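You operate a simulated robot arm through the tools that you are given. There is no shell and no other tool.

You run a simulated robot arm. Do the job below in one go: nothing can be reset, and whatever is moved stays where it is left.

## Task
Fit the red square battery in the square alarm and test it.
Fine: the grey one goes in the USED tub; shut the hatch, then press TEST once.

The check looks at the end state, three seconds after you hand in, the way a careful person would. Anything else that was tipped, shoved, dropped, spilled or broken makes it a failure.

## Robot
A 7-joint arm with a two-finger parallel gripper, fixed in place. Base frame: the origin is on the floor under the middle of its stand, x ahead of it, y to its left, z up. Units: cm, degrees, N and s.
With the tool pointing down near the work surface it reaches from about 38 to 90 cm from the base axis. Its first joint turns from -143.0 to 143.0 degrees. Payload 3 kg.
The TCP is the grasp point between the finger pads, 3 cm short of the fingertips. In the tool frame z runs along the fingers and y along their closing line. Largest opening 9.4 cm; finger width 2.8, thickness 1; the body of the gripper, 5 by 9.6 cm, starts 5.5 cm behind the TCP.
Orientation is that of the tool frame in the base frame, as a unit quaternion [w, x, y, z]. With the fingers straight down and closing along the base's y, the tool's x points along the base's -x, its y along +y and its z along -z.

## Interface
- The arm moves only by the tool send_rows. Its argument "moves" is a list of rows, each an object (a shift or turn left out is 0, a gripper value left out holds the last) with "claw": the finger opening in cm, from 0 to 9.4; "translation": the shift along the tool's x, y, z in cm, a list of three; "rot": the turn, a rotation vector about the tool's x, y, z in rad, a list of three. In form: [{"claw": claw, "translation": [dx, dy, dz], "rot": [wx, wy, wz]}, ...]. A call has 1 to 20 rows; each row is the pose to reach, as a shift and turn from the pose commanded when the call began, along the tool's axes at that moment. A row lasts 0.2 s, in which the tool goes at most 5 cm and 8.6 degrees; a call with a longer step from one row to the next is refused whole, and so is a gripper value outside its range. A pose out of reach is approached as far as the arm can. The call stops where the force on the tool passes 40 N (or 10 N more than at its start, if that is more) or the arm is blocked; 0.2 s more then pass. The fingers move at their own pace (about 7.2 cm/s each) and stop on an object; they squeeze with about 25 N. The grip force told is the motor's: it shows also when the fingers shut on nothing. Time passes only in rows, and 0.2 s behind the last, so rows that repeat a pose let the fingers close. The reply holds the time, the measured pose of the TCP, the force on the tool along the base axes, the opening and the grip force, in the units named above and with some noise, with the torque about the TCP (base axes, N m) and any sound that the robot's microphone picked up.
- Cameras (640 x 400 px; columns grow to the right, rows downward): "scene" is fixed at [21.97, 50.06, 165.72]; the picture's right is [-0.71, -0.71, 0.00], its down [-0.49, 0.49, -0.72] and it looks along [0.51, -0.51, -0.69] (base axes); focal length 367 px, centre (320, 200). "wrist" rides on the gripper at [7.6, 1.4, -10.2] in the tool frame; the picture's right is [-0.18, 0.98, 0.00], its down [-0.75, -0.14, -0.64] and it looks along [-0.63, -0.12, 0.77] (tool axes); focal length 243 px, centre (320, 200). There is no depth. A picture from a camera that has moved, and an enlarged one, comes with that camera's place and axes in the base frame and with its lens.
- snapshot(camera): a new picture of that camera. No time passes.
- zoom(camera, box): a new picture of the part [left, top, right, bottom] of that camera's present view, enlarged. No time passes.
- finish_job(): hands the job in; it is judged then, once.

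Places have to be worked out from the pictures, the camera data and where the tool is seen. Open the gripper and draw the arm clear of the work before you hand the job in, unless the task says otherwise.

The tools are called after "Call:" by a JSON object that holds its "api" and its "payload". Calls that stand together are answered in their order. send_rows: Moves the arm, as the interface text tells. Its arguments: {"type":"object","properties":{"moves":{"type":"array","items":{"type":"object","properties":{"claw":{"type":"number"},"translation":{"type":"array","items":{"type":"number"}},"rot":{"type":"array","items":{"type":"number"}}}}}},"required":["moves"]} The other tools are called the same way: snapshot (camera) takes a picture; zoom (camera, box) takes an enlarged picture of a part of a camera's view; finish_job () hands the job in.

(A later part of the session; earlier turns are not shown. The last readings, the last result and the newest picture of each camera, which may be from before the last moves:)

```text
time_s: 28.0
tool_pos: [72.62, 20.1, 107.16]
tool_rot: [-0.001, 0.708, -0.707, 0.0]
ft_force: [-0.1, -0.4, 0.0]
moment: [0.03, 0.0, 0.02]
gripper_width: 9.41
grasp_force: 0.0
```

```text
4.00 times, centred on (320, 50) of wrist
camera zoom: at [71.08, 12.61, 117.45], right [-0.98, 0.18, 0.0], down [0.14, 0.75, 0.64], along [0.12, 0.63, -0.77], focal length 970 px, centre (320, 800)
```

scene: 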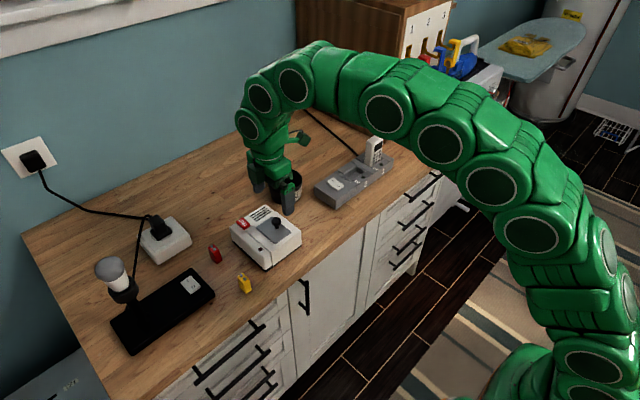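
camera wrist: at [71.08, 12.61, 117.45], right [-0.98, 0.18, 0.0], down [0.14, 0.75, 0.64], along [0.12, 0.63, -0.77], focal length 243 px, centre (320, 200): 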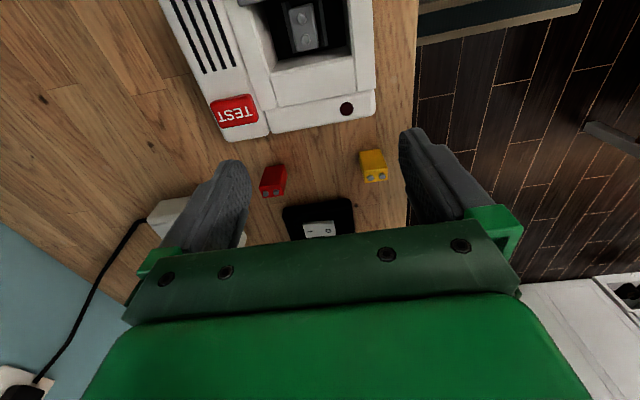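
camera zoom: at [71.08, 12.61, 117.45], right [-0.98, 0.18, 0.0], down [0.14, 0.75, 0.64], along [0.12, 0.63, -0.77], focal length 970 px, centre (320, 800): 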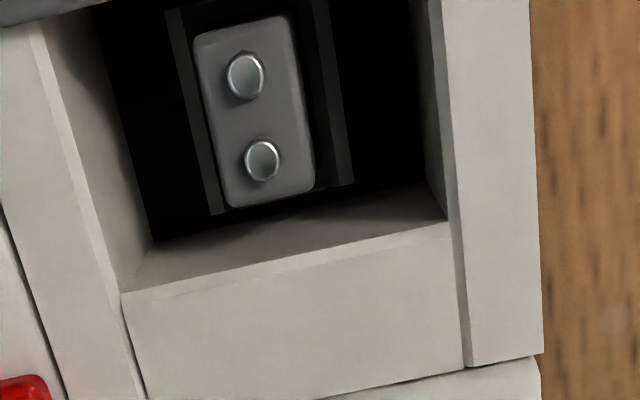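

The battery's top face spans x 71.7–73.4 and y 12.8–15.4, centred at (72.56, 14.09), and the rib tops look to be near z≈93.5. I move over the battery with the fingers at 3.4 cm and stop above the rim.

Call:
{"api": "send_rows", "payload": {"moves": [{"translation": [2, -0.03, 0], "claw": 6}, {"translation": [4, -0.06, 0], "claw": 3.4}, {"translation": [6.12, -0.08, 0], "claw": 3.4}, {"translation": [6.12, -0.08, 2], "claw": 3.4}, {"translation": [6.12, -0.08, 4], "claw": 3.4}, {"translation": [6.12, -0.08, 6], "claw": 3.4}, {"translation": [6.12, -0.08, 7], "claw": 3.4}, {"translation": [6.12, -0.08, 7], "claw": 3.4}]}}

Call:
{"api": "snapshot", "payload": {"camera": "wrist"}}

Call:
{"api": "zoom", "payload": {"camera": "scene", "box": [240, 180, 310, 270]}}

Call:
{"api": "zoom", "payload": {"camera": "wrist", "box": [240, 100, 400, 240]}}

```text
time_s: 29.8
tool_pos: [72.98, 14.12, 100.39]
tool_rot: [0.0, 0.708, -0.706, 0.0]
ft_force: [-0.6, 1.1, 0.2]
moment: [0.03, 0.01, -0.01]
gripper_width: 3.41
grasp_force: 0.0
```

```text
taken
camera wrist: at [71.37, 6.56, 110.51], right [-0.98, 0.18, 0.0], down [0.14, 0.75, 0.64], along [0.12, 0.63, -0.77], focal length 243 px, centre (320, 200)
```

wrist: 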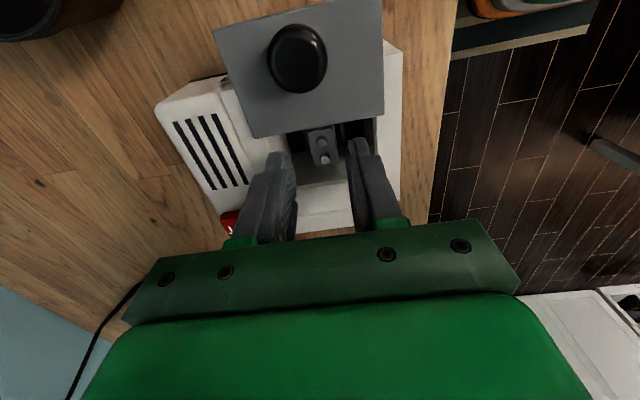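

```text
4.44 times, centred on (275, 225) of scene
camera zoom: at [21.97, 50.06, 165.72], right [-0.71, -0.71, 0.0], down [-0.49, 0.49, -0.72], along [0.51, -0.51, -0.69], focal length 1632 px, centre (520, 89)
```

zoom: 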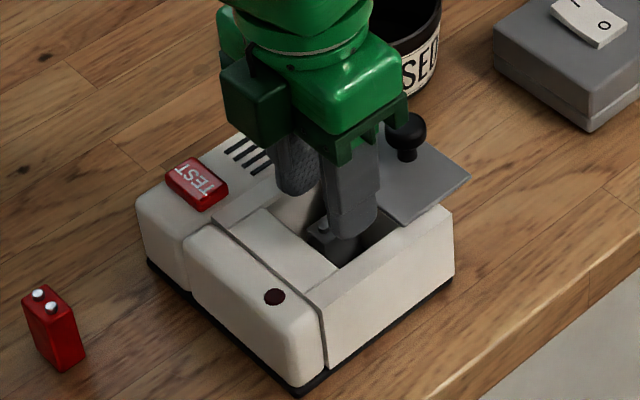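

```text
2.86 times, centred on (320, 170) of wrist
camera zoom: at [71.37, 6.56, 110.51], right [-0.98, 0.18, 0.0], down [0.14, 0.75, 0.64], along [0.12, 0.63, -0.77], focal length 693 px, centre (320, 286)
```

zoom: 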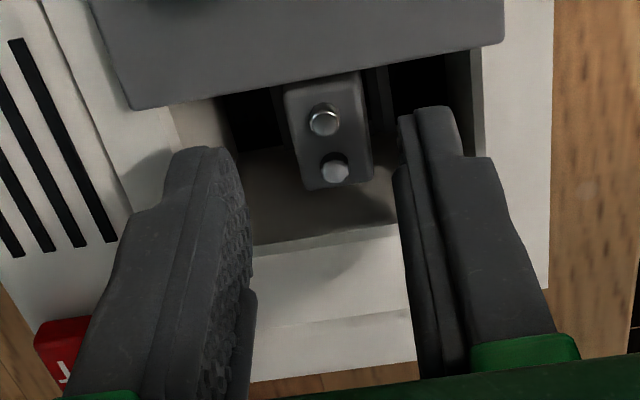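

The picture shows the battery about 0.2 cm off the finger centreline in x, and y is right. I correct x and go down until the tips are just beside the battery's top.

Call:
{"api": "send_rows", "payload": {"moves": [{"translation": [0, 0.18, 0]}, {"translation": [0, 0.18, 0.8]}, {"translation": [0, 0.18, 1.6]}, {"translation": [0, 0.18, 2.2]}, {"translation": [0, 0.18, 2.2]}]}}

Call:
{"api": "zoom", "payload": {"camera": "wrist", "box": [240, 100, 400, 240]}}

Call:
{"api": "zoom", "payload": {"camera": "scene", "box": [240, 180, 310, 270]}}

```text
time_s: 31.0
tool_pos: [72.66, 14.15, 98.2]
tool_rot: [0.0, 0.708, -0.707, 0.0]
ft_force: [0.1, -0.2, -0.3]
moment: [-0.02, -0.03, 0.0]
gripper_width: 3.4
grasp_force: 0.1
```

```text
2.86 times, centred on (320, 170) of wrist
camera zoom: at [71.13, 6.51, 108.4], right [-0.98, 0.18, 0.0], down [0.14, 0.75, 0.64], along [0.12, 0.63, -0.77], focal length 693 px, centre (320, 286)
```

zoom: 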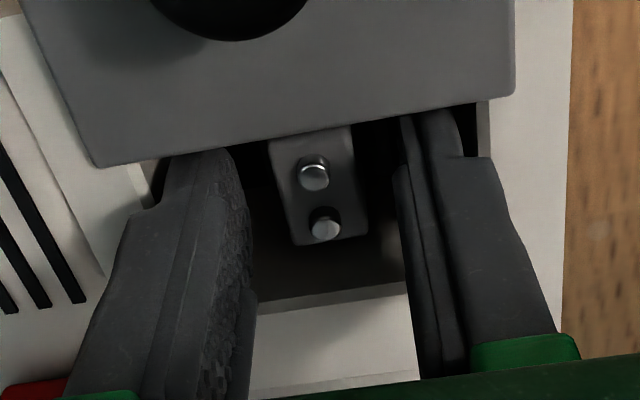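

```text
4.44 times, centred on (275, 225) of scene
camera zoom: at [21.97, 50.06, 165.72], right [-0.71, -0.71, 0.0], down [-0.49, 0.49, -0.72], along [0.51, -0.51, -0.69], focal length 1632 px, centre (520, 89)
```

zoom: 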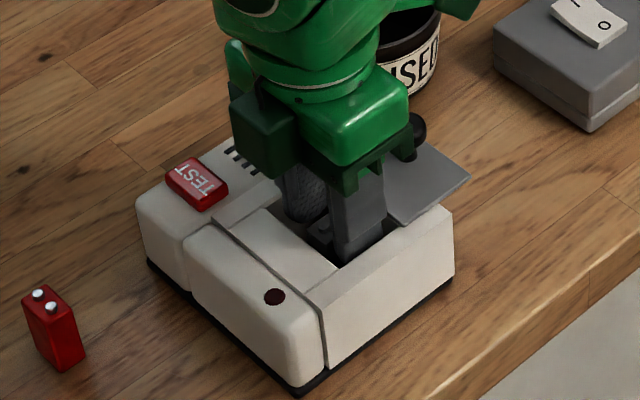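

It's centred, with no contact. I lower a further 0.9 cm in small steps, watching for rib contact.

Call:
{"api": "send_rows", "payload": {"moves": [{"translation": [0, 0, 0.3]}, {"translation": [0, 0, 0.6]}, {"translation": [0, 0, 0.9]}, {"translation": [0, 0, 0.9]}]}}

Call:
{"api": "zoom", "payload": {"camera": "wrist", "box": [240, 100, 400, 240]}}

```text
time_s: 32.0
tool_pos: [72.74, 14.22, 97.37]
tool_rot: [0.001, -0.707, 0.707, 0.0]
ft_force: [0.0, -0.4, 0.2]
moment: [0.0, -0.01, 0.0]
gripper_width: 3.41
grasp_force: 0.0
```

```text
2.86 times, centred on (320, 170) of wrist
camera zoom: at [71.1, 6.63, 107.49], right [-0.98, 0.18, 0.0], down [0.14, 0.75, 0.64], along [0.12, 0.63, -0.77], focal length 693 px, centre (320, 286)
```

zoom: 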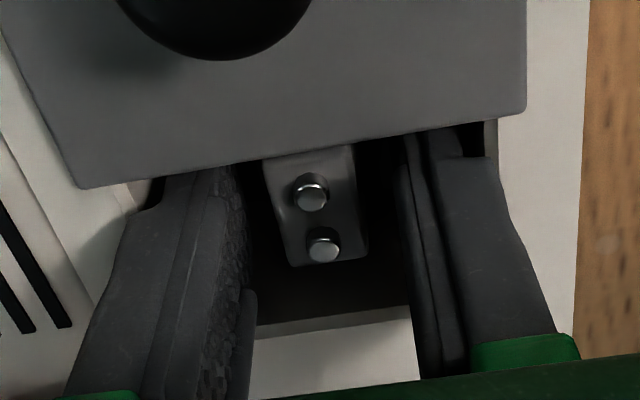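

There is still no contact at TCP z≈97.35. I lower another 0.5 cm so the pads overlap the battery by about 1.5 cm.

Call:
{"api": "send_rows", "payload": {"moves": [{"translation": [0, 0, 0.15]}, {"translation": [0, 0, 0.3]}, {"translation": [0, 0, 0.45]}, {"translation": [0, 0, 0.45]}]}}

```text
time_s: 33.0
tool_pos: [72.72, 14.18, 96.88]
tool_rot: [0.0, 0.707, -0.707, 0.0]
ft_force: [1.0, 0.3, 2.9]
moment: [-0.04, 0.13, 0.01]
gripper_width: 3.37
grasp_force: 0.0
```

A 2.9 N reading suggests the tips just touch a rib. I back off 0.12 cm and close on the battery.

Call:
{"api": "send_rows", "payload": {"moves": [{"translation": [0, 0, -0.12]}, {"translation": [0, 0, -0.12], "claw": 2.6}, {"translation": [0, 0, -0.12], "claw": 2.0}, {"translation": [0, 0, -0.12], "claw": 1.2}, {"translation": [0, 0, -0.12], "claw": 1.0}, {"translation": [0, 0, -0.12], "claw": 1.0}]}}

Call:
{"api": "zoom", "payload": {"camera": "wrist", "box": [240, 100, 400, 240]}}

Call:
{"api": "zoom", "payload": {"camera": "scene", "box": [220, 180, 310, 280]}}

```text
time_s: 34.4
tool_pos: [72.68, 14.23, 97.12]
tool_rot: [0.0, 0.707, -0.707, 0.0]
ft_force: [1.6, 0.2, 1.8]
moment: [0.0, -0.05, 0.14]
gripper_width: 1.64
grasp_force: 24.8
```

```text
2.86 times, centred on (320, 170) of wrist
camera zoom: at [71.09, 6.63, 107.2], right [-0.98, 0.18, 0.0], down [0.14, 0.75, 0.64], along [0.12, 0.63, -0.77], focal length 693 px, centre (320, 286)
```

zoom: 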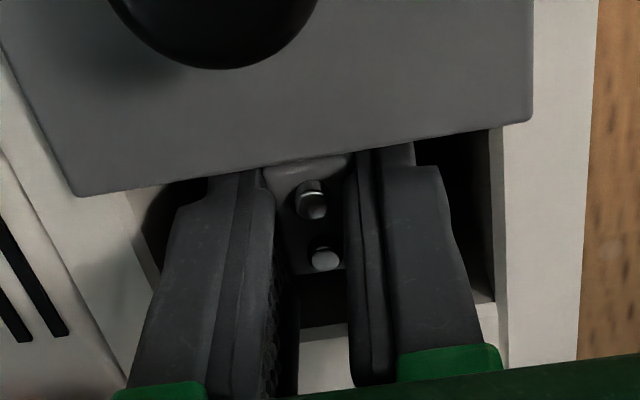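

```text
4.00 times, centred on (265, 230) of scene
camera zoom: at [21.97, 50.06, 165.72], right [-0.71, -0.71, 0.0], down [-0.49, 0.49, -0.72], along [0.51, -0.51, -0.69], focal length 1469 px, centre (540, 80)
```

zoom: 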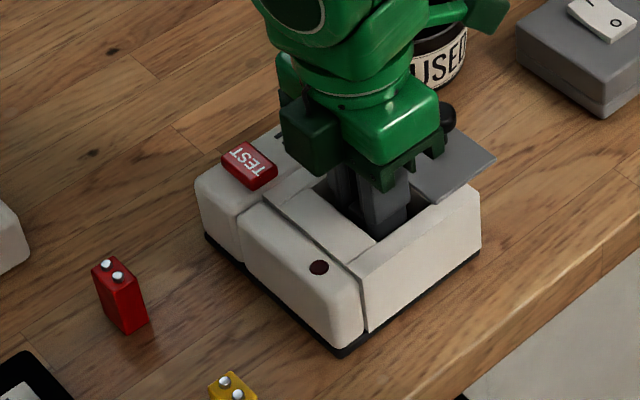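

I've gripped the grey battery at 1.64 cm wide. I lift it slowly straight up and check that the alarm stays down.

Call:
{"api": "send_rows", "payload": {"moves": [{"translation": [0, 0, -0.2]}, {"translation": [0, 0, -0.5]}, {"translation": [0, 0, -0.9]}, {"translation": [0, 0, -1.4]}, {"translation": [0, 0, -1.4]}]}}

Call:
{"api": "zoom", "payload": {"camera": "scene", "box": [220, 180, 310, 280]}}

Call:
{"api": "zoom", "payload": {"camera": "wrist", "box": [240, 100, 400, 240]}}

```text
time_s: 35.6
tool_pos: [72.61, 14.22, 98.4]
tool_rot: [0.0, 0.707, -0.707, 0.001]
ft_force: [0.1, -0.4, -1.2]
moment: [0.01, 0.03, -0.01]
gripper_width: 1.66
grasp_force: 25.2
```

```text
4.00 times, centred on (265, 230) of scene
camera zoom: at [21.97, 50.06, 165.72], right [-0.71, -0.71, 0.0], down [-0.49, 0.49, -0.72], along [0.51, -0.51, -0.69], focal length 1469 px, centre (540, 80)
```

zoom: 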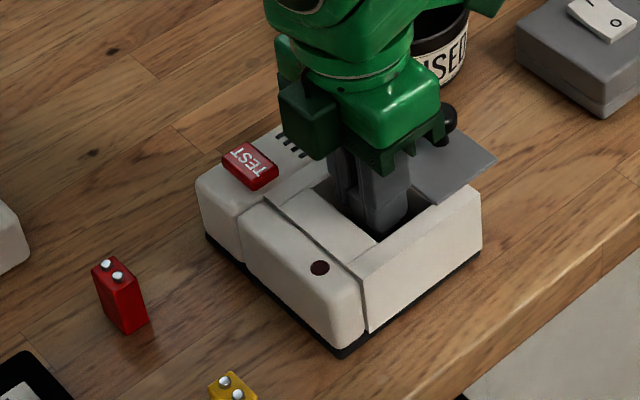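

```text
2.86 times, centred on (320, 170) of wrist
camera zoom: at [71.03, 6.57, 108.57], right [-0.98, 0.18, 0.0], down [0.14, 0.75, 0.64], along [0.12, 0.63, -0.77], focal length 693 px, centre (320, 286)
```

zoom: 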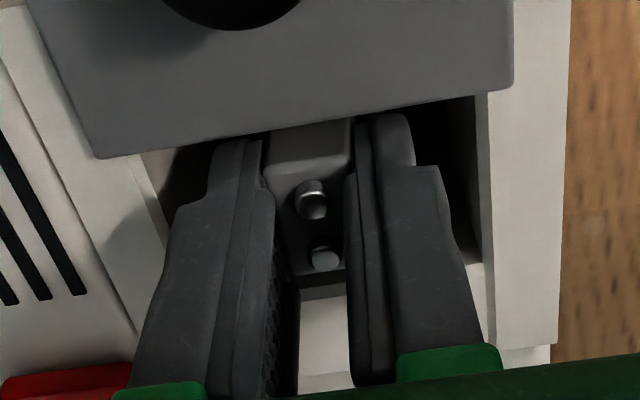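

The grey battery comes out and the alarm stays put. I raise it well clear, to about z 112, before going to the tub.

Call:
{"api": "send_rows", "payload": {"moves": [{"translation": [0, 0, -1.5]}, {"translation": [0, 0, -3.5]}, {"translation": [0, 0, -6.5]}, {"translation": [0, 0, -9.5]}, {"translation": [0, 0, -12.5]}, {"translation": [0, 0, -14]}, {"translation": [0, 0, -14]}]}}

Call:
{"api": "snapshot", "payload": {"camera": "wrist"}}

Call:
{"api": "snapshot", "payload": {"camera": "scene"}}

```text
time_s: 37.2
tool_pos: [72.78, 14.19, 112.37]
tool_rot: [0.0, 0.708, -0.707, 0.0]
ft_force: [0.1, -0.6, -0.3]
moment: [0.01, -0.02, 0.02]
gripper_width: 1.63
grasp_force: 24.5
```

```text
taken
camera wrist: at [71.13, 6.55, 122.48], right [-0.98, 0.18, 0.0], down [0.14, 0.75, 0.64], along [0.12, 0.63, -0.77], focal length 243 px, centre (320, 200)
```

wrist: 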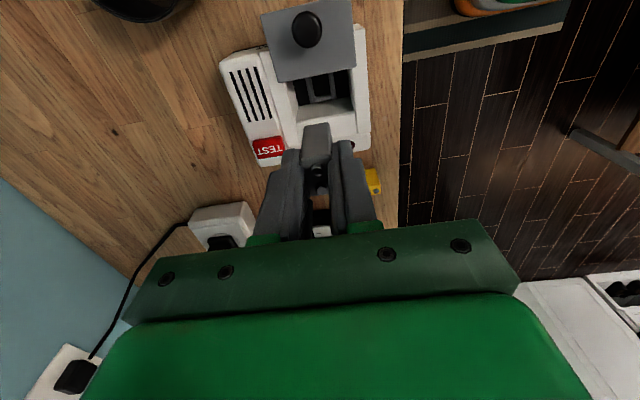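

```text
taken
```

scene: 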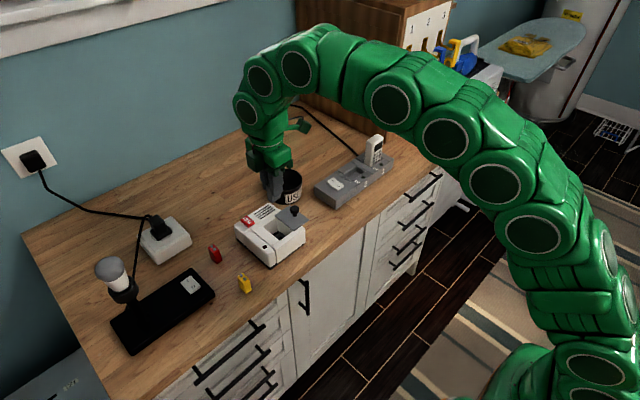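

The battery is firmly held. I look into the empty socket for later and then move toward the tub at this height.

Call:
{"api": "zoom", "payload": {"camera": "wrist", "box": [230, 40, 390, 160]}}

Call:
{"api": "send_rows", "payload": {"moves": [{"translation": [2.5, -1.6, 0]}, {"translation": [5, -3.2, 0]}, {"translation": [7, -4.8, 0]}, {"translation": [8, -6, 0]}, {"translation": [8, -6.5, 0]}, {"translation": [8, -6.5, 0]}]}}

Call:
{"api": "snapshot", "payload": {"camera": "wrist"}}

Call:
{"api": "snapshot", "payload": {"camera": "scene"}}

```text
3.33 times, centred on (310, 100) of wrist
camera zoom: at [71.13, 6.55, 122.48], right [-0.98, 0.18, 0.0], down [0.14, 0.75, 0.64], along [0.12, 0.63, -0.77], focal length 809 px, centre (353, 533)
```

zoom: 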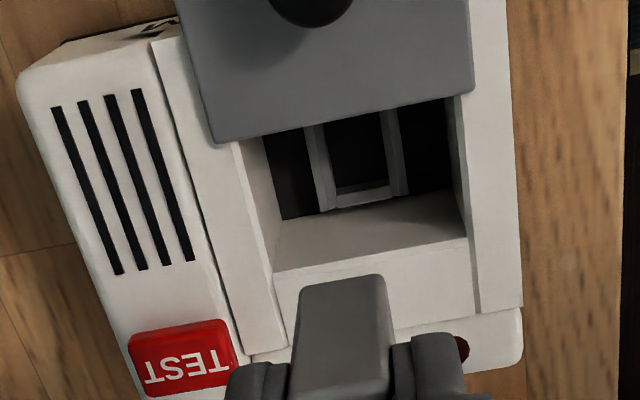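

```text
time_s: 38.6
tool_pos: [79.18, 6.1, 112.51]
tool_rot: [0.0, 0.707, -0.707, 0.0]
ft_force: [-0.1, -0.3, 0.1]
moment: [-0.01, -0.02, -0.01]
gripper_width: 1.68
grasp_force: 25.3
```

```text
taken
camera wrist: at [77.5, -1.42, 122.6], right [-0.98, 0.18, 0.0], down [0.14, 0.75, 0.64], along [0.12, 0.63, -0.77], focal length 243 px, centre (320, 200)
```

wrist: 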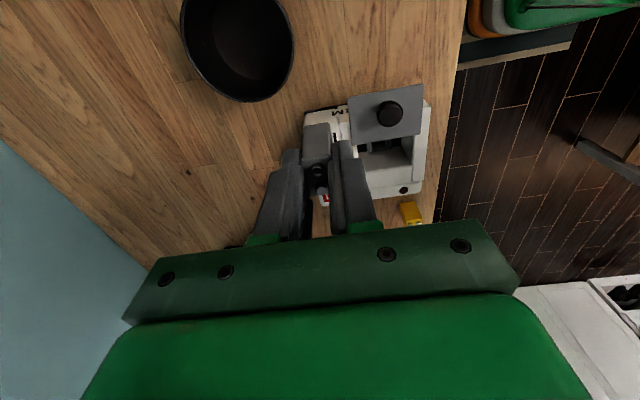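

```text
taken
```

scene: 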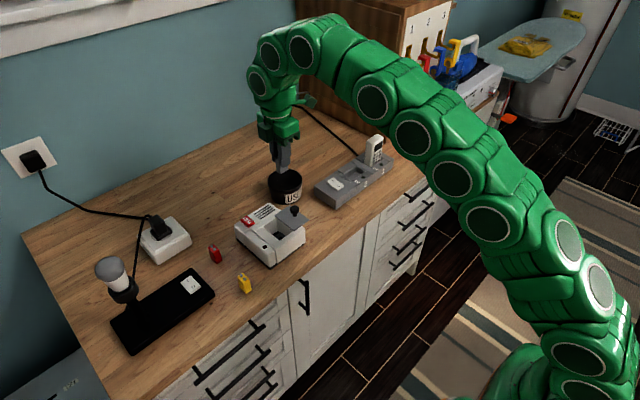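

The tub's rim centre works out at about (85.6, 0.6) with a radius of about 5 cm and the rim near z≈95.5. I check the held battery's length in the scene view before lowering it.

Call:
{"api": "zoom", "payload": {"camera": "scene", "box": [240, 100, 320, 220]}}

Call:
{"api": "zoom", "payload": {"camera": "wrist", "box": [170, 0, 370, 150]}}

```text
3.33 times, centred on (280, 160) of scene
camera zoom: at [21.97, 50.06, 165.72], right [-0.71, -0.71, 0.0], down [-0.49, 0.49, -0.72], along [0.51, -0.51, -0.69], focal length 1224 px, centre (453, 333)
```

zoom: 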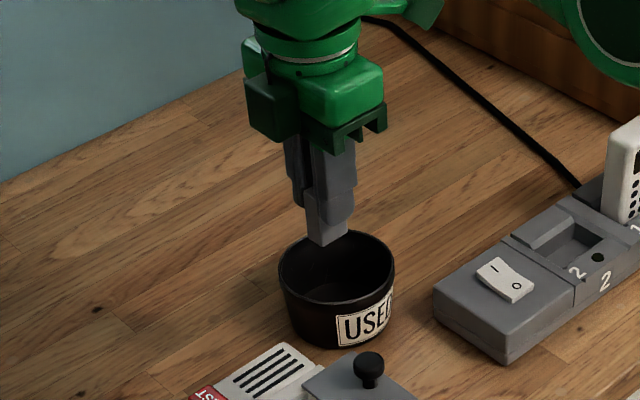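

```text
2.67 times, centred on (270, 75) of wrist
camera zoom: at [77.5, -1.42, 122.6], right [-0.98, 0.18, 0.0], down [0.14, 0.75, 0.64], along [0.12, 0.63, -0.77], focal length 647 px, centre (453, 533)
```

zoom: 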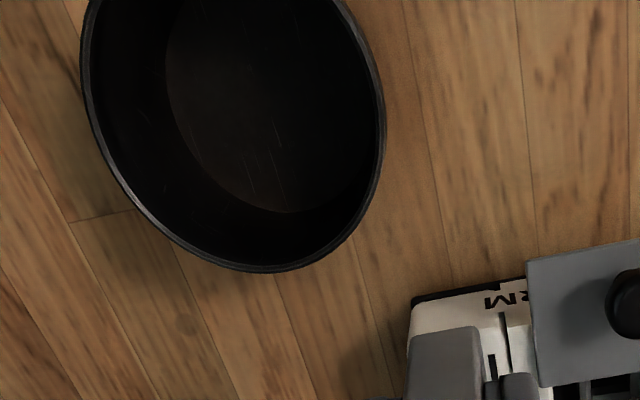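

The battery extends about 2.8 cm below the fingertips. I move over the tub centre and lower partway, then check the alignment.

Call:
{"api": "send_rows", "payload": {"moves": [{"translation": [1.5, -1.8, 0]}, {"translation": [3, -3.6, 0]}, {"translation": [4.5, -5.4, 0]}, {"translation": [5.58, -6.7, 0]}, {"translation": [5.58, -6.7, 2]}, {"translation": [5.58, -6.7, 4]}, {"translation": [5.58, -6.7, 6]}, {"translation": [5.58, -6.7, 6]}]}}

Call:
{"api": "snapshot", "payload": {"camera": "wrist"}}

Call:
{"api": "zoom", "payload": {"camera": "scene", "box": [240, 120, 340, 220]}}

```text
time_s: 40.4
tool_pos: [85.98, 0.26, 106.44]
tool_rot: [0.0, 0.707, -0.707, 0.0]
ft_force: [0.5, -0.2, -0.8]
moment: [0.0, -0.04, -0.03]
gripper_width: 1.65
grasp_force: 25.1
out of reach, approached as far as the arm can: row 3, 4, 5, 6
```

```text
taken
camera wrist: at [84.36, -7.3, 116.52], right [-0.98, 0.18, 0.0], down [0.14, 0.75, 0.64], along [0.12, 0.63, -0.77], focal length 243 px, centre (320, 200)
```

wrist: 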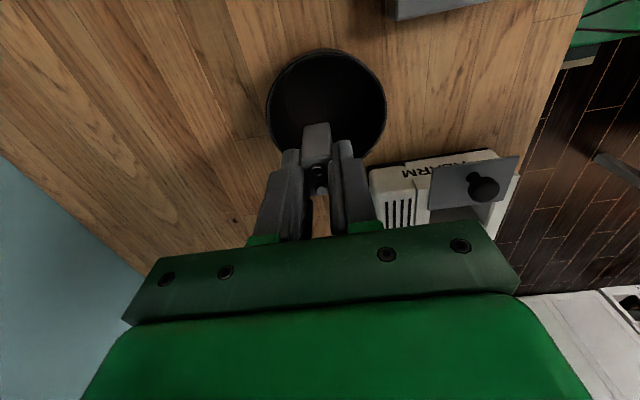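

```text
4.00 times, centred on (290, 170) of scene
camera zoom: at [21.97, 50.06, 165.72], right [-0.71, -0.71, 0.0], down [-0.49, 0.49, -0.72], along [0.51, -0.51, -0.69], focal length 1469 px, centre (440, 320)
```

zoom: 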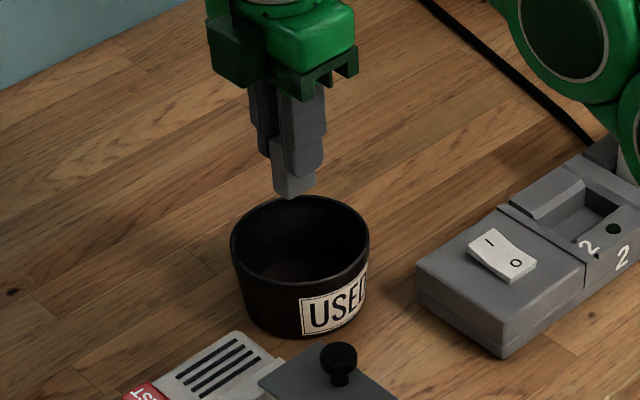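

The hand is within about 0.6 cm of the tub centre at about (85.2, 0.7). I correct that and lower the battery into the tub.

Call:
{"api": "send_rows", "payload": {"moves": [{"translation": [-0.2, 0.2, 1.5]}, {"translation": [-0.4, 0.4, 3]}, {"translation": [-0.4, 0.4, 4.5]}, {"translation": [-0.4, 0.4, 6]}, {"translation": [-0.4, 0.4, 7]}, {"translation": [-0.4, 0.4, 7.5]}, {"translation": [-0.4, 0.4, 7.5]}]}}

Call:
{"api": "zoom", "payload": {"camera": "scene", "box": [240, 120, 340, 220]}}

Call:
{"api": "snapshot", "payload": {"camera": "wrist"}}

```text
time_s: 42.0
tool_pos: [85.53, 0.83, 99.09]
tool_rot: [0.0, 0.708, -0.707, 0.0]
ft_force: [0.7, -0.2, -1.0]
moment: [0.02, 0.0, 0.01]
gripper_width: 1.64
grasp_force: 25.0
```

```text
4.00 times, centred on (290, 170) of scene
camera zoom: at [21.97, 50.06, 165.72], right [-0.71, -0.71, 0.0], down [-0.49, 0.49, -0.72], along [0.51, -0.51, -0.69], focal length 1469 px, centre (440, 320)
```

zoom: 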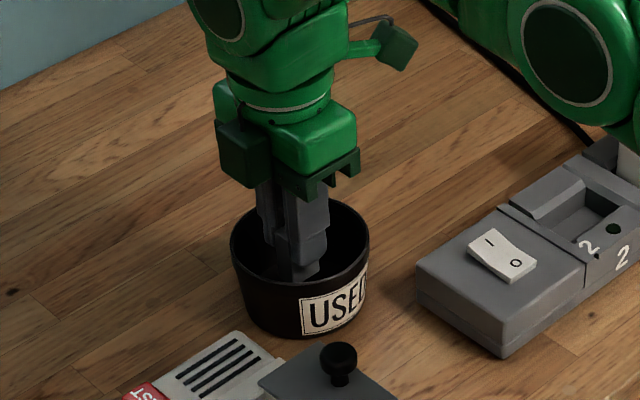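

```text
taken
camera wrist: at [83.91, -6.66, 109.1], right [-0.98, 0.18, 0.0], down [0.14, 0.75, 0.64], along [0.12, 0.63, -0.77], focal length 243 px, centre (320, 200)
```

wrist: 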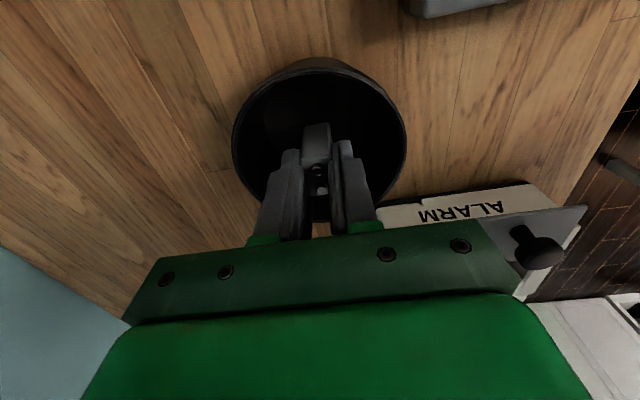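

The battery is inside the tub. I lower slowly another 1.5 cm to set it near the floor, watching the force.

Call:
{"api": "send_rows", "payload": {"moves": [{"translation": [0, 0, 0.3]}, {"translation": [0, 0, 0.6]}, {"translation": [0, 0, 0.9]}, {"translation": [0, 0, 1.2]}, {"translation": [0, 0, 1.2]}]}}

```text
time_s: 43.2
tool_pos: [85.48, 0.91, 97.83]
tool_rot: [-0.001, 0.708, -0.706, -0.001]
ft_force: [-0.5, 1.2, -1.1]
moment: [0.0, 0.02, 0.0]
gripper_width: 1.67
grasp_force: 25.3
```

There's no contact yet at 97.8. I lower 0.6 cm more.

Call:
{"api": "send_rows", "payload": {"moves": [{"translation": [0, 0, 0.2]}, {"translation": [0, 0, 0.4]}, {"translation": [0, 0, 0.6]}, {"translation": [0, 0, 0.6]}]}}

```text
time_s: 44.2
tool_pos: [85.42, 0.84, 97.0]
tool_rot: [0.0, 0.707, -0.707, 0.0]
ft_force: [0.5, 0.7, -0.8]
moment: [-0.05, 0.04, 0.0]
gripper_width: 1.63
grasp_force: 24.9
```

It must be within a centimetre of the floor, so I release it here by opening a little, then rise straight out.

Call:
{"api": "send_rows", "payload": {"moves": [{"claw": 2.2}, {"claw": 2.8}, {"claw": 3.4}, {"claw": 3.4}, {"translation": [0, 0, -1.5], "claw": 3.4}, {"translation": [0, 0, -4], "claw": 3.4}, {"translation": [0, 0, -7], "claw": 3.4}, {"translation": [0, 0, -9], "claw": 3.4}, {"translation": [0, 0, -9], "claw": 3.4}]}}

Call:
{"api": "snapshot", "payload": {"camera": "wrist"}}

Call:
{"api": "zoom", "payload": {"camera": "scene", "box": [240, 120, 340, 220]}}

```text
time_s: 46.2
tool_pos: [85.37, 0.93, 106.07]
tool_rot: [0.0, -0.707, 0.707, 0.0]
ft_force: [1.2, -0.1, 0.3]
moment: [-0.03, 0.03, 0.02]
gripper_width: 3.41
grasp_force: 0.1
```

```text
taken
camera wrist: at [83.76, -6.64, 116.2], right [-0.98, 0.18, 0.0], down [0.14, 0.75, 0.64], along [0.12, 0.63, -0.77], focal length 243 px, centre (320, 200)
```

wrist: 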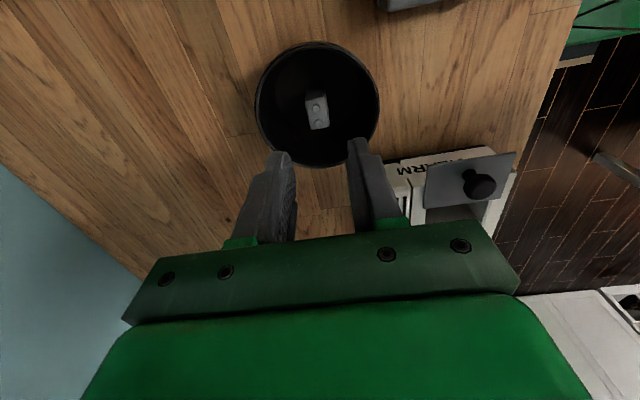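

```text
4.00 times, centred on (290, 170) of scene
camera zoom: at [21.97, 50.06, 165.72], right [-0.71, -0.71, 0.0], down [-0.49, 0.49, -0.72], along [0.51, -0.51, -0.69], focal length 1469 px, centre (440, 320)
```

zoom: 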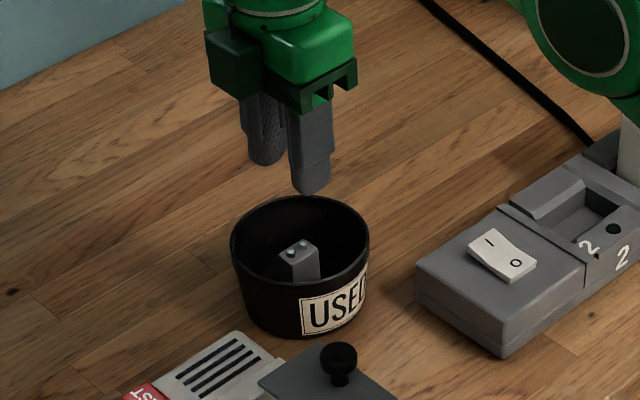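

The grey battery is standing in the USED tub. Next is the red battery, at about (79.5, 28) with its long side roughly along x; I travel there at a safe height while turning the hand back to close along y.

Call:
{"api": "send_rows", "payload": {"moves": [{"translation": [-2.3, 0.5, 0], "rot": [0, 0, 0.1428]}, {"translation": [-4.6, 1.0, 0], "rot": [0, 0, 0.2856]}, {"translation": [-6.9, 1.5, 0], "rot": [0, 0, 0.4284]}, {"translation": [-9.2, 2.0, 0], "rot": [0, 0, 0.5712]}, {"translation": [-11.5, 2.5, 0], "rot": [0, 0, 0.714]}, {"translation": [-13.8, 3.0, 0], "rot": [0, 0, 0.8568]}, {"translation": [-16.1, 3.5, 0], "rot": [0, 0, 0.9996]}, {"translation": [-18.4, 4.0, 0], "rot": [0, 0, 1.1424]}, {"translation": [-20.7, 4.5, 0], "rot": [0, 0, 1.2852]}, {"translation": [-23, 5.0, 0], "rot": [0, 0, 1.428]}, {"translation": [-25.3, 5.5, 0.5], "rot": [0, 0, 1.5708]}, {"translation": [-27.1, 5.9, 1], "rot": [0, 0, 1.5708]}, {"translation": [-27.1, 5.9, 1], "rot": [0, 0, 1.5708], "claw": 6}]}}

Call:
{"api": "snapshot", "payload": {"camera": "wrist"}}

Call:
{"api": "snapshot", "payload": {"camera": "scene"}}

```text
time_s: 49.0
tool_pos: [79.63, 28.06, 105.21]
tool_rot: [-0.001, 0.0, 1.0, -0.001]
ft_force: [-1.0, 0.3, 0.0]
moment: [0.0, 0.0, 0.01]
gripper_width: 5.99
grasp_force: 0.1
```

```text
taken
camera wrist: at [71.87, 29.55, 115.22], right [0.18, 0.98, 0.0], down [0.75, -0.14, 0.64], along [0.63, -0.12, -0.77], focal length 243 px, centre (320, 200)
```

wrist: 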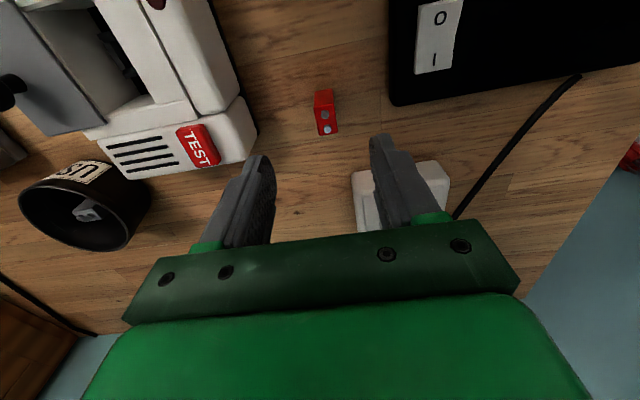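

```text
taken
```

scene: 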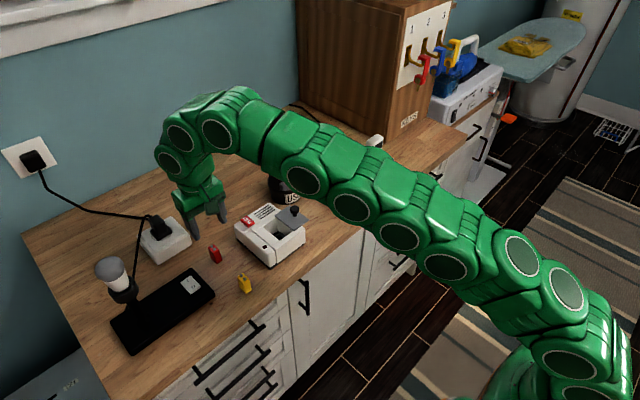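

Call:
{"api": "zoom", "payload": {"camera": "wrist", "box": [270, 60, 390, 160]}}

Call:
{"api": "zoom", "payload": {"camera": "wrist", "box": [300, 80, 350, 145]}}

```text
4.00 times, centred on (330, 110) of wrist
camera zoom: at [71.87, 29.55, 115.22], right [0.18, 0.98, 0.0], down [0.75, -0.14, 0.64], along [0.63, -0.12, -0.77], focal length 970 px, centre (280, 560)
```

zoom: 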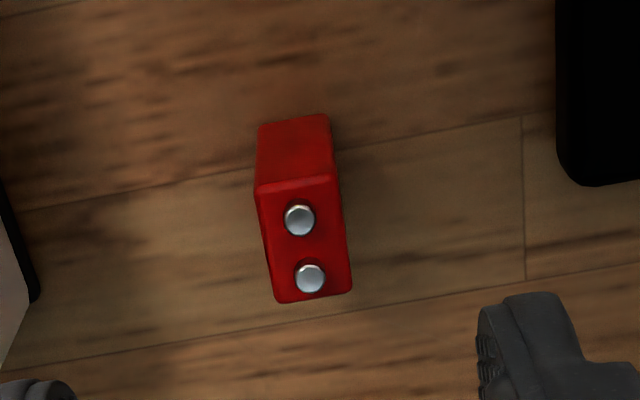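

```text
6.15 times, centred on (325, 112) of wrist
camera zoom: at [71.87, 29.55, 115.22], right [0.18, 0.98, 0.0], down [0.75, -0.14, 0.64], along [0.63, -0.12, -0.77], focal length 1493 px, centre (289, 738)
```

zoom: 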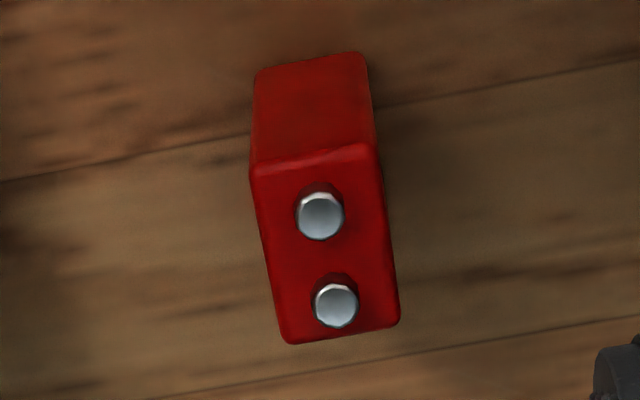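

Both views agree that the red battery is axis-aligned at x 78.6–81.1, y 27.8–29.5, with its top face at z≈94.9. I centre over (79.83, 28.65) and go down with a 4 cm opening, stopping first just above its top.

Call:
{"api": "send_rows", "payload": {"moves": [{"translation": [-0.36, 0.5, 0], "claw": 4}, {"translation": [-0.36, 0.5, 2], "claw": 4}, {"translation": [-0.36, 0.5, 4], "claw": 4}, {"translation": [-0.36, 0.5, 5.5], "claw": 4}, {"translation": [-0.36, 0.5, 6], "claw": 4}, {"translation": [-0.36, 0.5, 6], "claw": 4}]}}

Call:
{"api": "snapshot", "payload": {"camera": "wrist"}}

Call:
{"api": "zoom", "payload": {"camera": "wrist", "box": [240, 100, 400, 240]}}

```text
time_s: 50.4
tool_pos: [79.97, 28.55, 99.02]
tool_rot: [0.0, 0.0, 1.0, -0.001]
ft_force: [0.4, 0.6, -0.2]
moment: [0.0, 0.06, 0.0]
gripper_width: 4.0
grasp_force: 0.0
```

```text
taken
camera wrist: at [72.18, 29.96, 109.2], right [0.18, 0.98, 0.0], down [0.75, -0.14, 0.64], along [0.63, -0.12, -0.77], focal length 243 px, centre (320, 200)
```

wrist: 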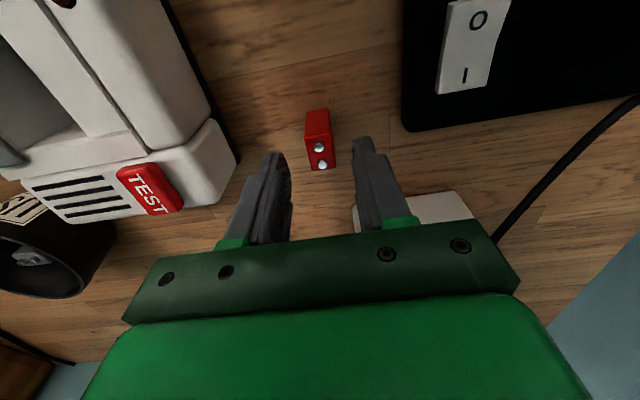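

```text
2.86 times, centred on (320, 170) of wrist
camera zoom: at [72.18, 29.96, 109.2], right [0.18, 0.98, 0.0], down [0.75, -0.14, 0.64], along [0.63, -0.12, -0.77], focal length 693 px, centre (320, 286)
```

zoom: 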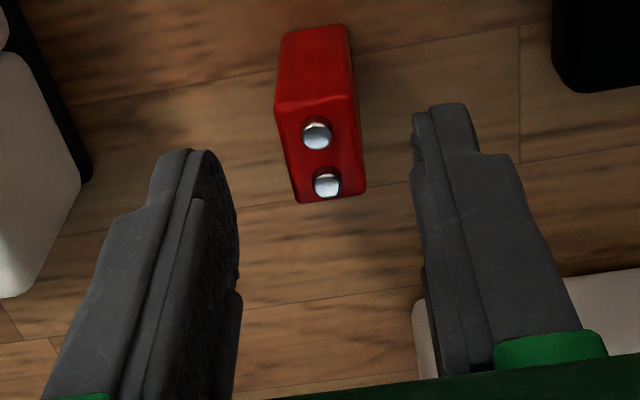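

The battery is centred between the pads. I go down another 2.45 cm for a grip on its top 1.4 cm.

Call:
{"api": "send_rows", "payload": {"moves": [{"translation": [0, 0.05, 0.8]}, {"translation": [0, 0.05, 1.6]}, {"translation": [0, 0.05, 2.2]}, {"translation": [0, 0.05, 2.45]}, {"translation": [0, 0.05, 2.45]}]}}

Call:
{"api": "zoom", "payload": {"camera": "wrist", "box": [240, 100, 400, 240]}}

Call:
{"api": "zoom", "payload": {"camera": "scene", "box": [180, 190, 260, 290]}}

```text
time_s: 51.6
tool_pos: [79.96, 28.41, 96.65]
tool_rot: [0.0, 0.0, 1.0, 0.0]
ft_force: [0.6, 0.4, 0.2]
moment: [-0.02, -0.01, 0.01]
gripper_width: 4.01
grasp_force: 0.2
```

```text
2.86 times, centred on (320, 170) of wrist
camera zoom: at [72.2, 29.96, 106.79], right [0.18, 0.98, 0.0], down [0.75, -0.14, 0.64], along [0.63, -0.12, -0.77], focal length 693 px, centre (320, 286)
```

zoom: 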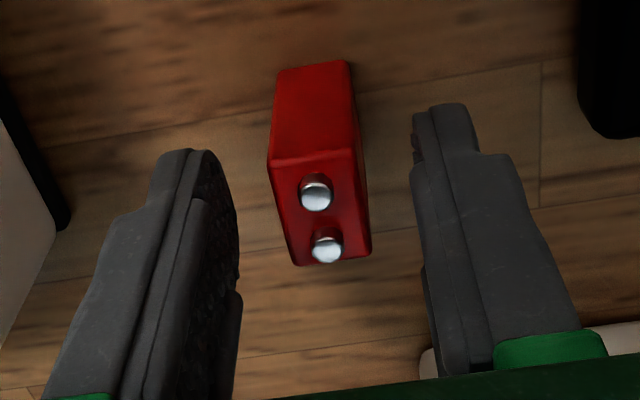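

```text
4.00 times, centred on (220, 240) of scene
camera zoom: at [21.97, 50.06, 165.72], right [-0.71, -0.71, 0.0], down [-0.49, 0.49, -0.72], along [0.51, -0.51, -0.69], focal length 1469 px, centre (720, 40)
```

zoom: 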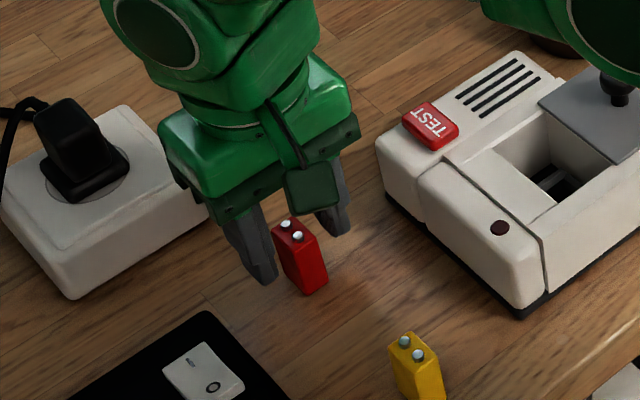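

It's nicely aligned with no contact. I close on the red battery.

Call:
{"api": "send_rows", "payload": {"moves": [{"claw": 3}, {"claw": 2.2}, {"claw": 1.4}, {"claw": 1.0}, {"claw": 1.0}]}}

Call:
{"api": "zoom", "payload": {"camera": "wrist", "box": [240, 100, 400, 240]}}

```text
time_s: 52.8
tool_pos: [80.11, 28.5, 96.66]
tool_rot: [0.0, 0.0, 1.0, 0.001]
ft_force: [-0.1, 1.0, 0.4]
moment: [0.01, -0.03, -0.01]
gripper_width: 1.65
grasp_force: 25.1
```

```text
2.86 times, centred on (320, 170) of wrist
camera zoom: at [72.2, 29.97, 106.8], right [0.18, 0.98, 0.0], down [0.75, -0.14, 0.64], along [0.63, -0.12, -0.77], focal length 693 px, centre (320, 286)
```

zoom: 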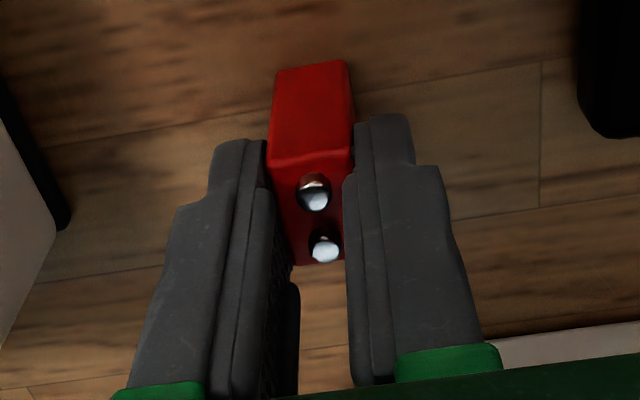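

I have the red battery, 1.65 cm wide, sitting in the hand much as the grey one did. I lift it straight up about 10 cm.

Call:
{"api": "send_rows", "payload": {"moves": [{"translation": [0, 0, -0.5]}, {"translation": [0, 0, -2]}, {"translation": [0, 0, -4]}, {"translation": [0, 0, -6.5]}, {"translation": [0, 0, -9]}, {"translation": [0, 0, -10]}, {"translation": [0, 0, -10]}]}}

Call:
{"api": "snapshot", "payload": {"camera": "wrist"}}

Call:
{"api": "snapshot", "payload": {"camera": "scene"}}

```text
time_s: 54.4
tool_pos: [79.9, 28.7, 106.81]
tool_rot: [-0.001, 0.0, 1.0, -0.001]
ft_force: [0.4, -0.3, -1.2]
moment: [0.0, 0.01, -0.01]
gripper_width: 1.64
grasp_force: 24.8
```

```text
taken
camera wrist: at [72.2, 30.04, 116.98], right [0.18, 0.98, 0.0], down [0.75, -0.14, 0.64], along [0.63, -0.12, -0.77], focal length 243 px, centre (320, 200)
```

wrist: 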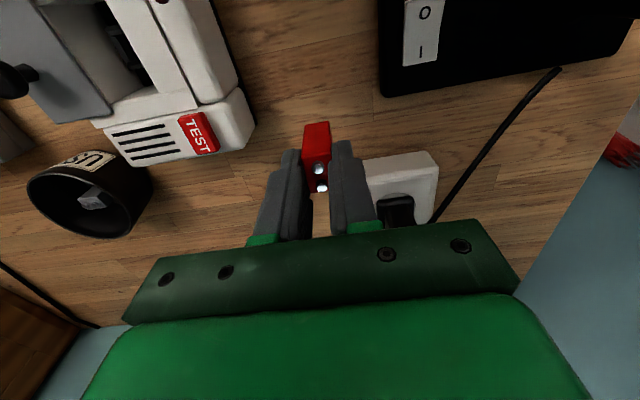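

```text
taken
```

scene: 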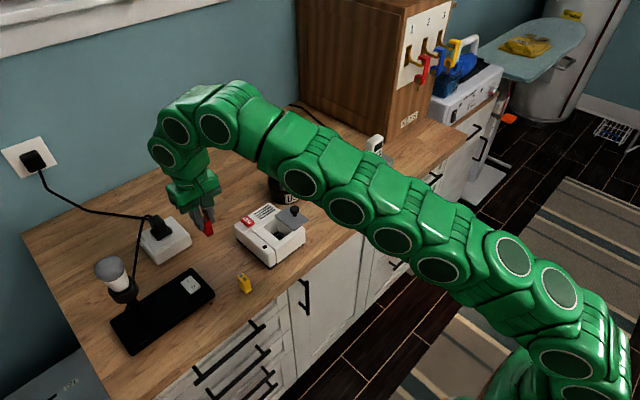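

The red battery is held securely. I turn the hand -90° and move to (72.7, 20.2) to look almost straight down into the empty socket before inserting.

Call:
{"api": "send_rows", "payload": {"moves": [{"translation": [0.6, -0.7, 0], "rot": [0, 0, -0.1428]}, {"translation": [1.2, -1.4, 0], "rot": [0, 0, -0.2856]}, {"translation": [1.9, -2.2, 0], "rot": [0, 0, -0.4284]}, {"translation": [2.6, -3.0, 0], "rot": [0, 0, -0.5712]}, {"translation": [3.3, -3.8, 0], "rot": [0, 0, -0.714]}, {"translation": [4.0, -4.6, 0], "rot": [0, 0, -0.8568]}, {"translation": [4.7, -5.4, 0], "rot": [0, 0, -0.9996]}, {"translation": [5.4, -6.2, 0], "rot": [0, 0, -1.1424]}, {"translation": [6.1, -7.0, 0], "rot": [0, 0, -1.2852]}, {"translation": [6.8, -7.8, 0], "rot": [0, 0, -1.428]}, {"translation": [7.25, -8.5, 0], "rot": [0, 0, -1.5708]}, {"translation": [7.25, -8.5, 0], "rot": [0, 0, -1.5708]}]}}

Call:
{"api": "snapshot", "payload": {"camera": "wrist"}}

Call:
{"api": "zoom", "payload": {"camera": "wrist", "box": [240, 0, 400, 100]}}

Call:
{"api": "zoom", "payload": {"camera": "wrist", "box": [260, 0, 360, 70]}}

```text
time_s: 57.0
tool_pos: [72.54, 20.19, 106.66]
tool_rot: [0.0, 0.708, -0.706, 0.001]
ft_force: [0.7, -0.1, -0.6]
moment: [-0.02, 0.01, 0.01]
gripper_width: 1.01
grasp_force: 0.0
```

```text
taken
camera wrist: at [71.06, 12.57, 116.77], right [-0.98, 0.18, 0.0], down [0.14, 0.75, 0.64], along [0.12, 0.63, -0.77], focal length 243 px, centre (320, 200)
```

wrist: 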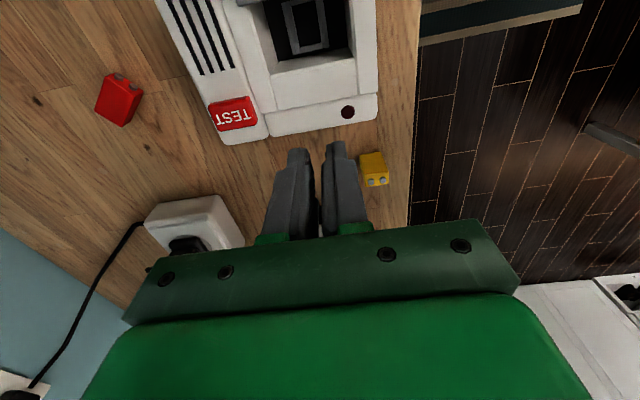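

```text
4.00 times, centred on (320, 50) of wrist
camera zoom: at [71.06, 12.57, 116.77], right [-0.98, 0.18, 0.0], down [0.14, 0.75, 0.64], along [0.12, 0.63, -0.77], focal length 970 px, centre (320, 800)
```

zoom: 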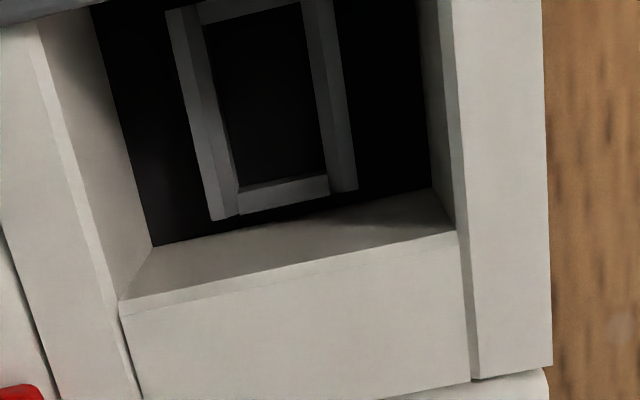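

```text
5.71 times, centred on (310, 35) of wrist
camera zoom: at [71.06, 12.57, 116.77], right [-0.98, 0.18, 0.0], down [0.14, 0.75, 0.64], along [0.12, 0.63, -0.77], focal length 1386 px, centre (377, 1143)
```

zoom: 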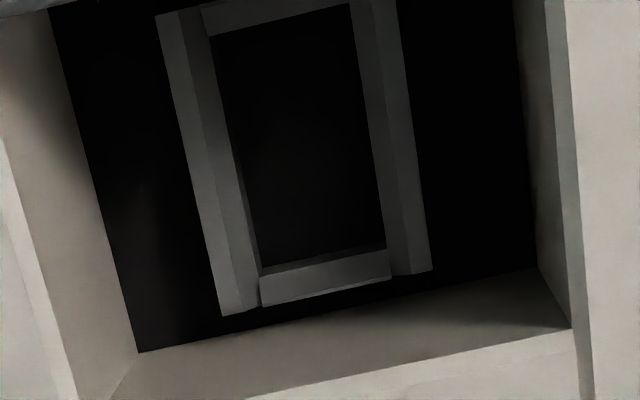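

The gripper reads 1.01 cm: the red battery slipped out during the swing and now lies on the counter behind the alarm. I look at where it lies and check that nothing else was disturbed.

Call:
{"api": "zoom", "payload": {"camera": "wrist", "box": [60, 40, 200, 160]}}

Call:
{"api": "snapshot", "payload": {"camera": "scene"}}

Call:
{"api": "zoom", "payload": {"camera": "scene", "box": [190, 170, 320, 290]}}

```text
3.33 times, centred on (130, 100) of wrist
camera zoom: at [71.06, 12.57, 116.77], right [-0.98, 0.18, 0.0], down [0.14, 0.75, 0.64], along [0.12, 0.63, -0.77], focal length 809 px, centre (953, 533)
```

zoom: 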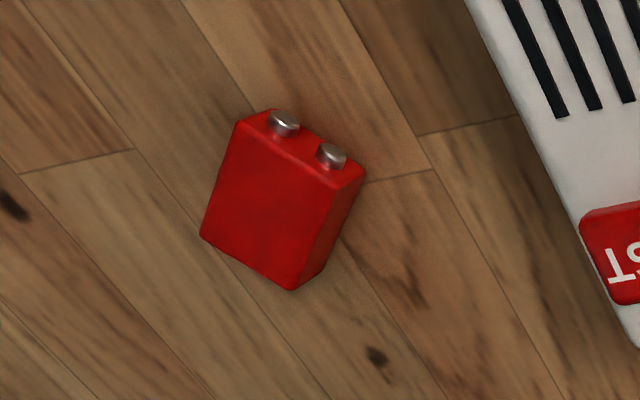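

```text
taken
```

scene: 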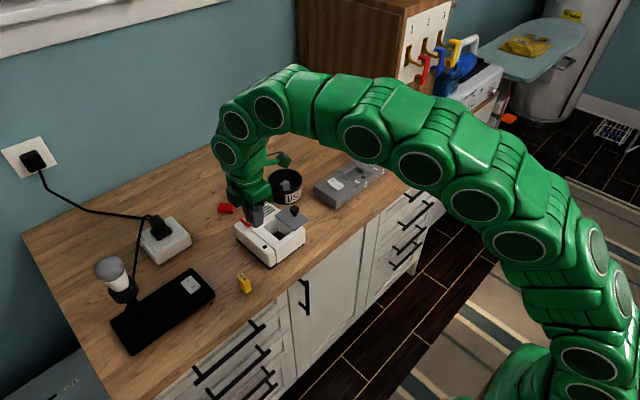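

```text
3.33 times, centred on (255, 230) of scene
camera zoom: at [21.97, 50.06, 165.72], right [-0.71, -0.71, 0.0], down [-0.49, 0.49, -0.72], along [0.51, -0.51, -0.69], focal length 1224 px, centre (537, 100)
```

zoom: 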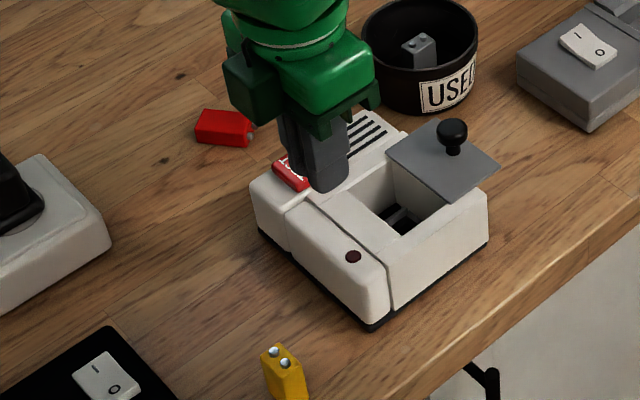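

The battery lies flat at about (92, 17) with its terminals toward (-x, -y), and the alarm and tub look untouched. I open the hand, turn it to line up with the battery's long axis and move closer to measure it properly.

Call:
{"api": "send_rows", "payload": {"moves": [{"translation": [0.8, -1.4, 0], "rot": [0, 0, 0.115], "claw": 3}, {"translation": [1.6, -2.9, 0], "rot": [0, 0, 0.23], "claw": 4}, {"translation": [2.4, -4.3, 0], "rot": [0, 0, 0.345], "claw": 5}, {"translation": [3.2, -5.8, 0.5], "rot": [0, 0, 0.46], "claw": 6}, {"translation": [4.0, -7.2, 1.0], "rot": [0, 0, 0.575]}, {"translation": [4.7, -8.7, 1.5], "rot": [0, 0, 0.69]}, {"translation": [5.5, -10.1, 2], "rot": [0, 0, 0.805]}, {"translation": [6.2, -11.5, 2.2], "rot": [0, 0, 0.9215]}, {"translation": [6.2, -11.5, 2.2], "rot": [0, 0, 0.9215]}]}}

Call:
{"api": "snapshot", "payload": {"camera": "wrist"}}

Call:
{"api": "snapshot", "payload": {"camera": "scene"}}

```text
time_s: 59.0
tool_pos: [84.39, 13.92, 104.39]
tool_rot: [0.0, -0.319, 0.948, 0.0]
ft_force: [0.4, -0.2, -0.2]
moment: [-0.03, 0.0, 0.0]
gripper_width: 5.98
grasp_force: 0.0
```

```text
taken
camera wrist: at [77.26, 10.53, 114.56], right [-0.45, 0.89, 0.0], down [0.69, 0.34, 0.64], along [0.57, 0.29, -0.77], focal length 243 px, centre (320, 200)
```

wrist: 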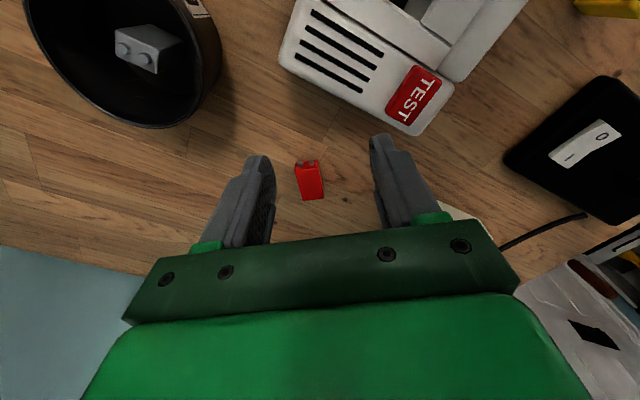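

```text
taken
```

scene: 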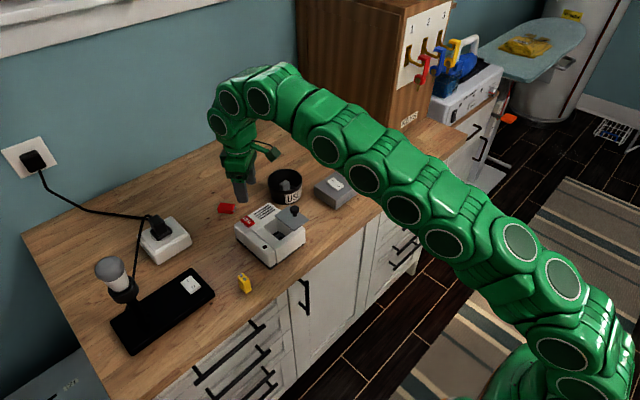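

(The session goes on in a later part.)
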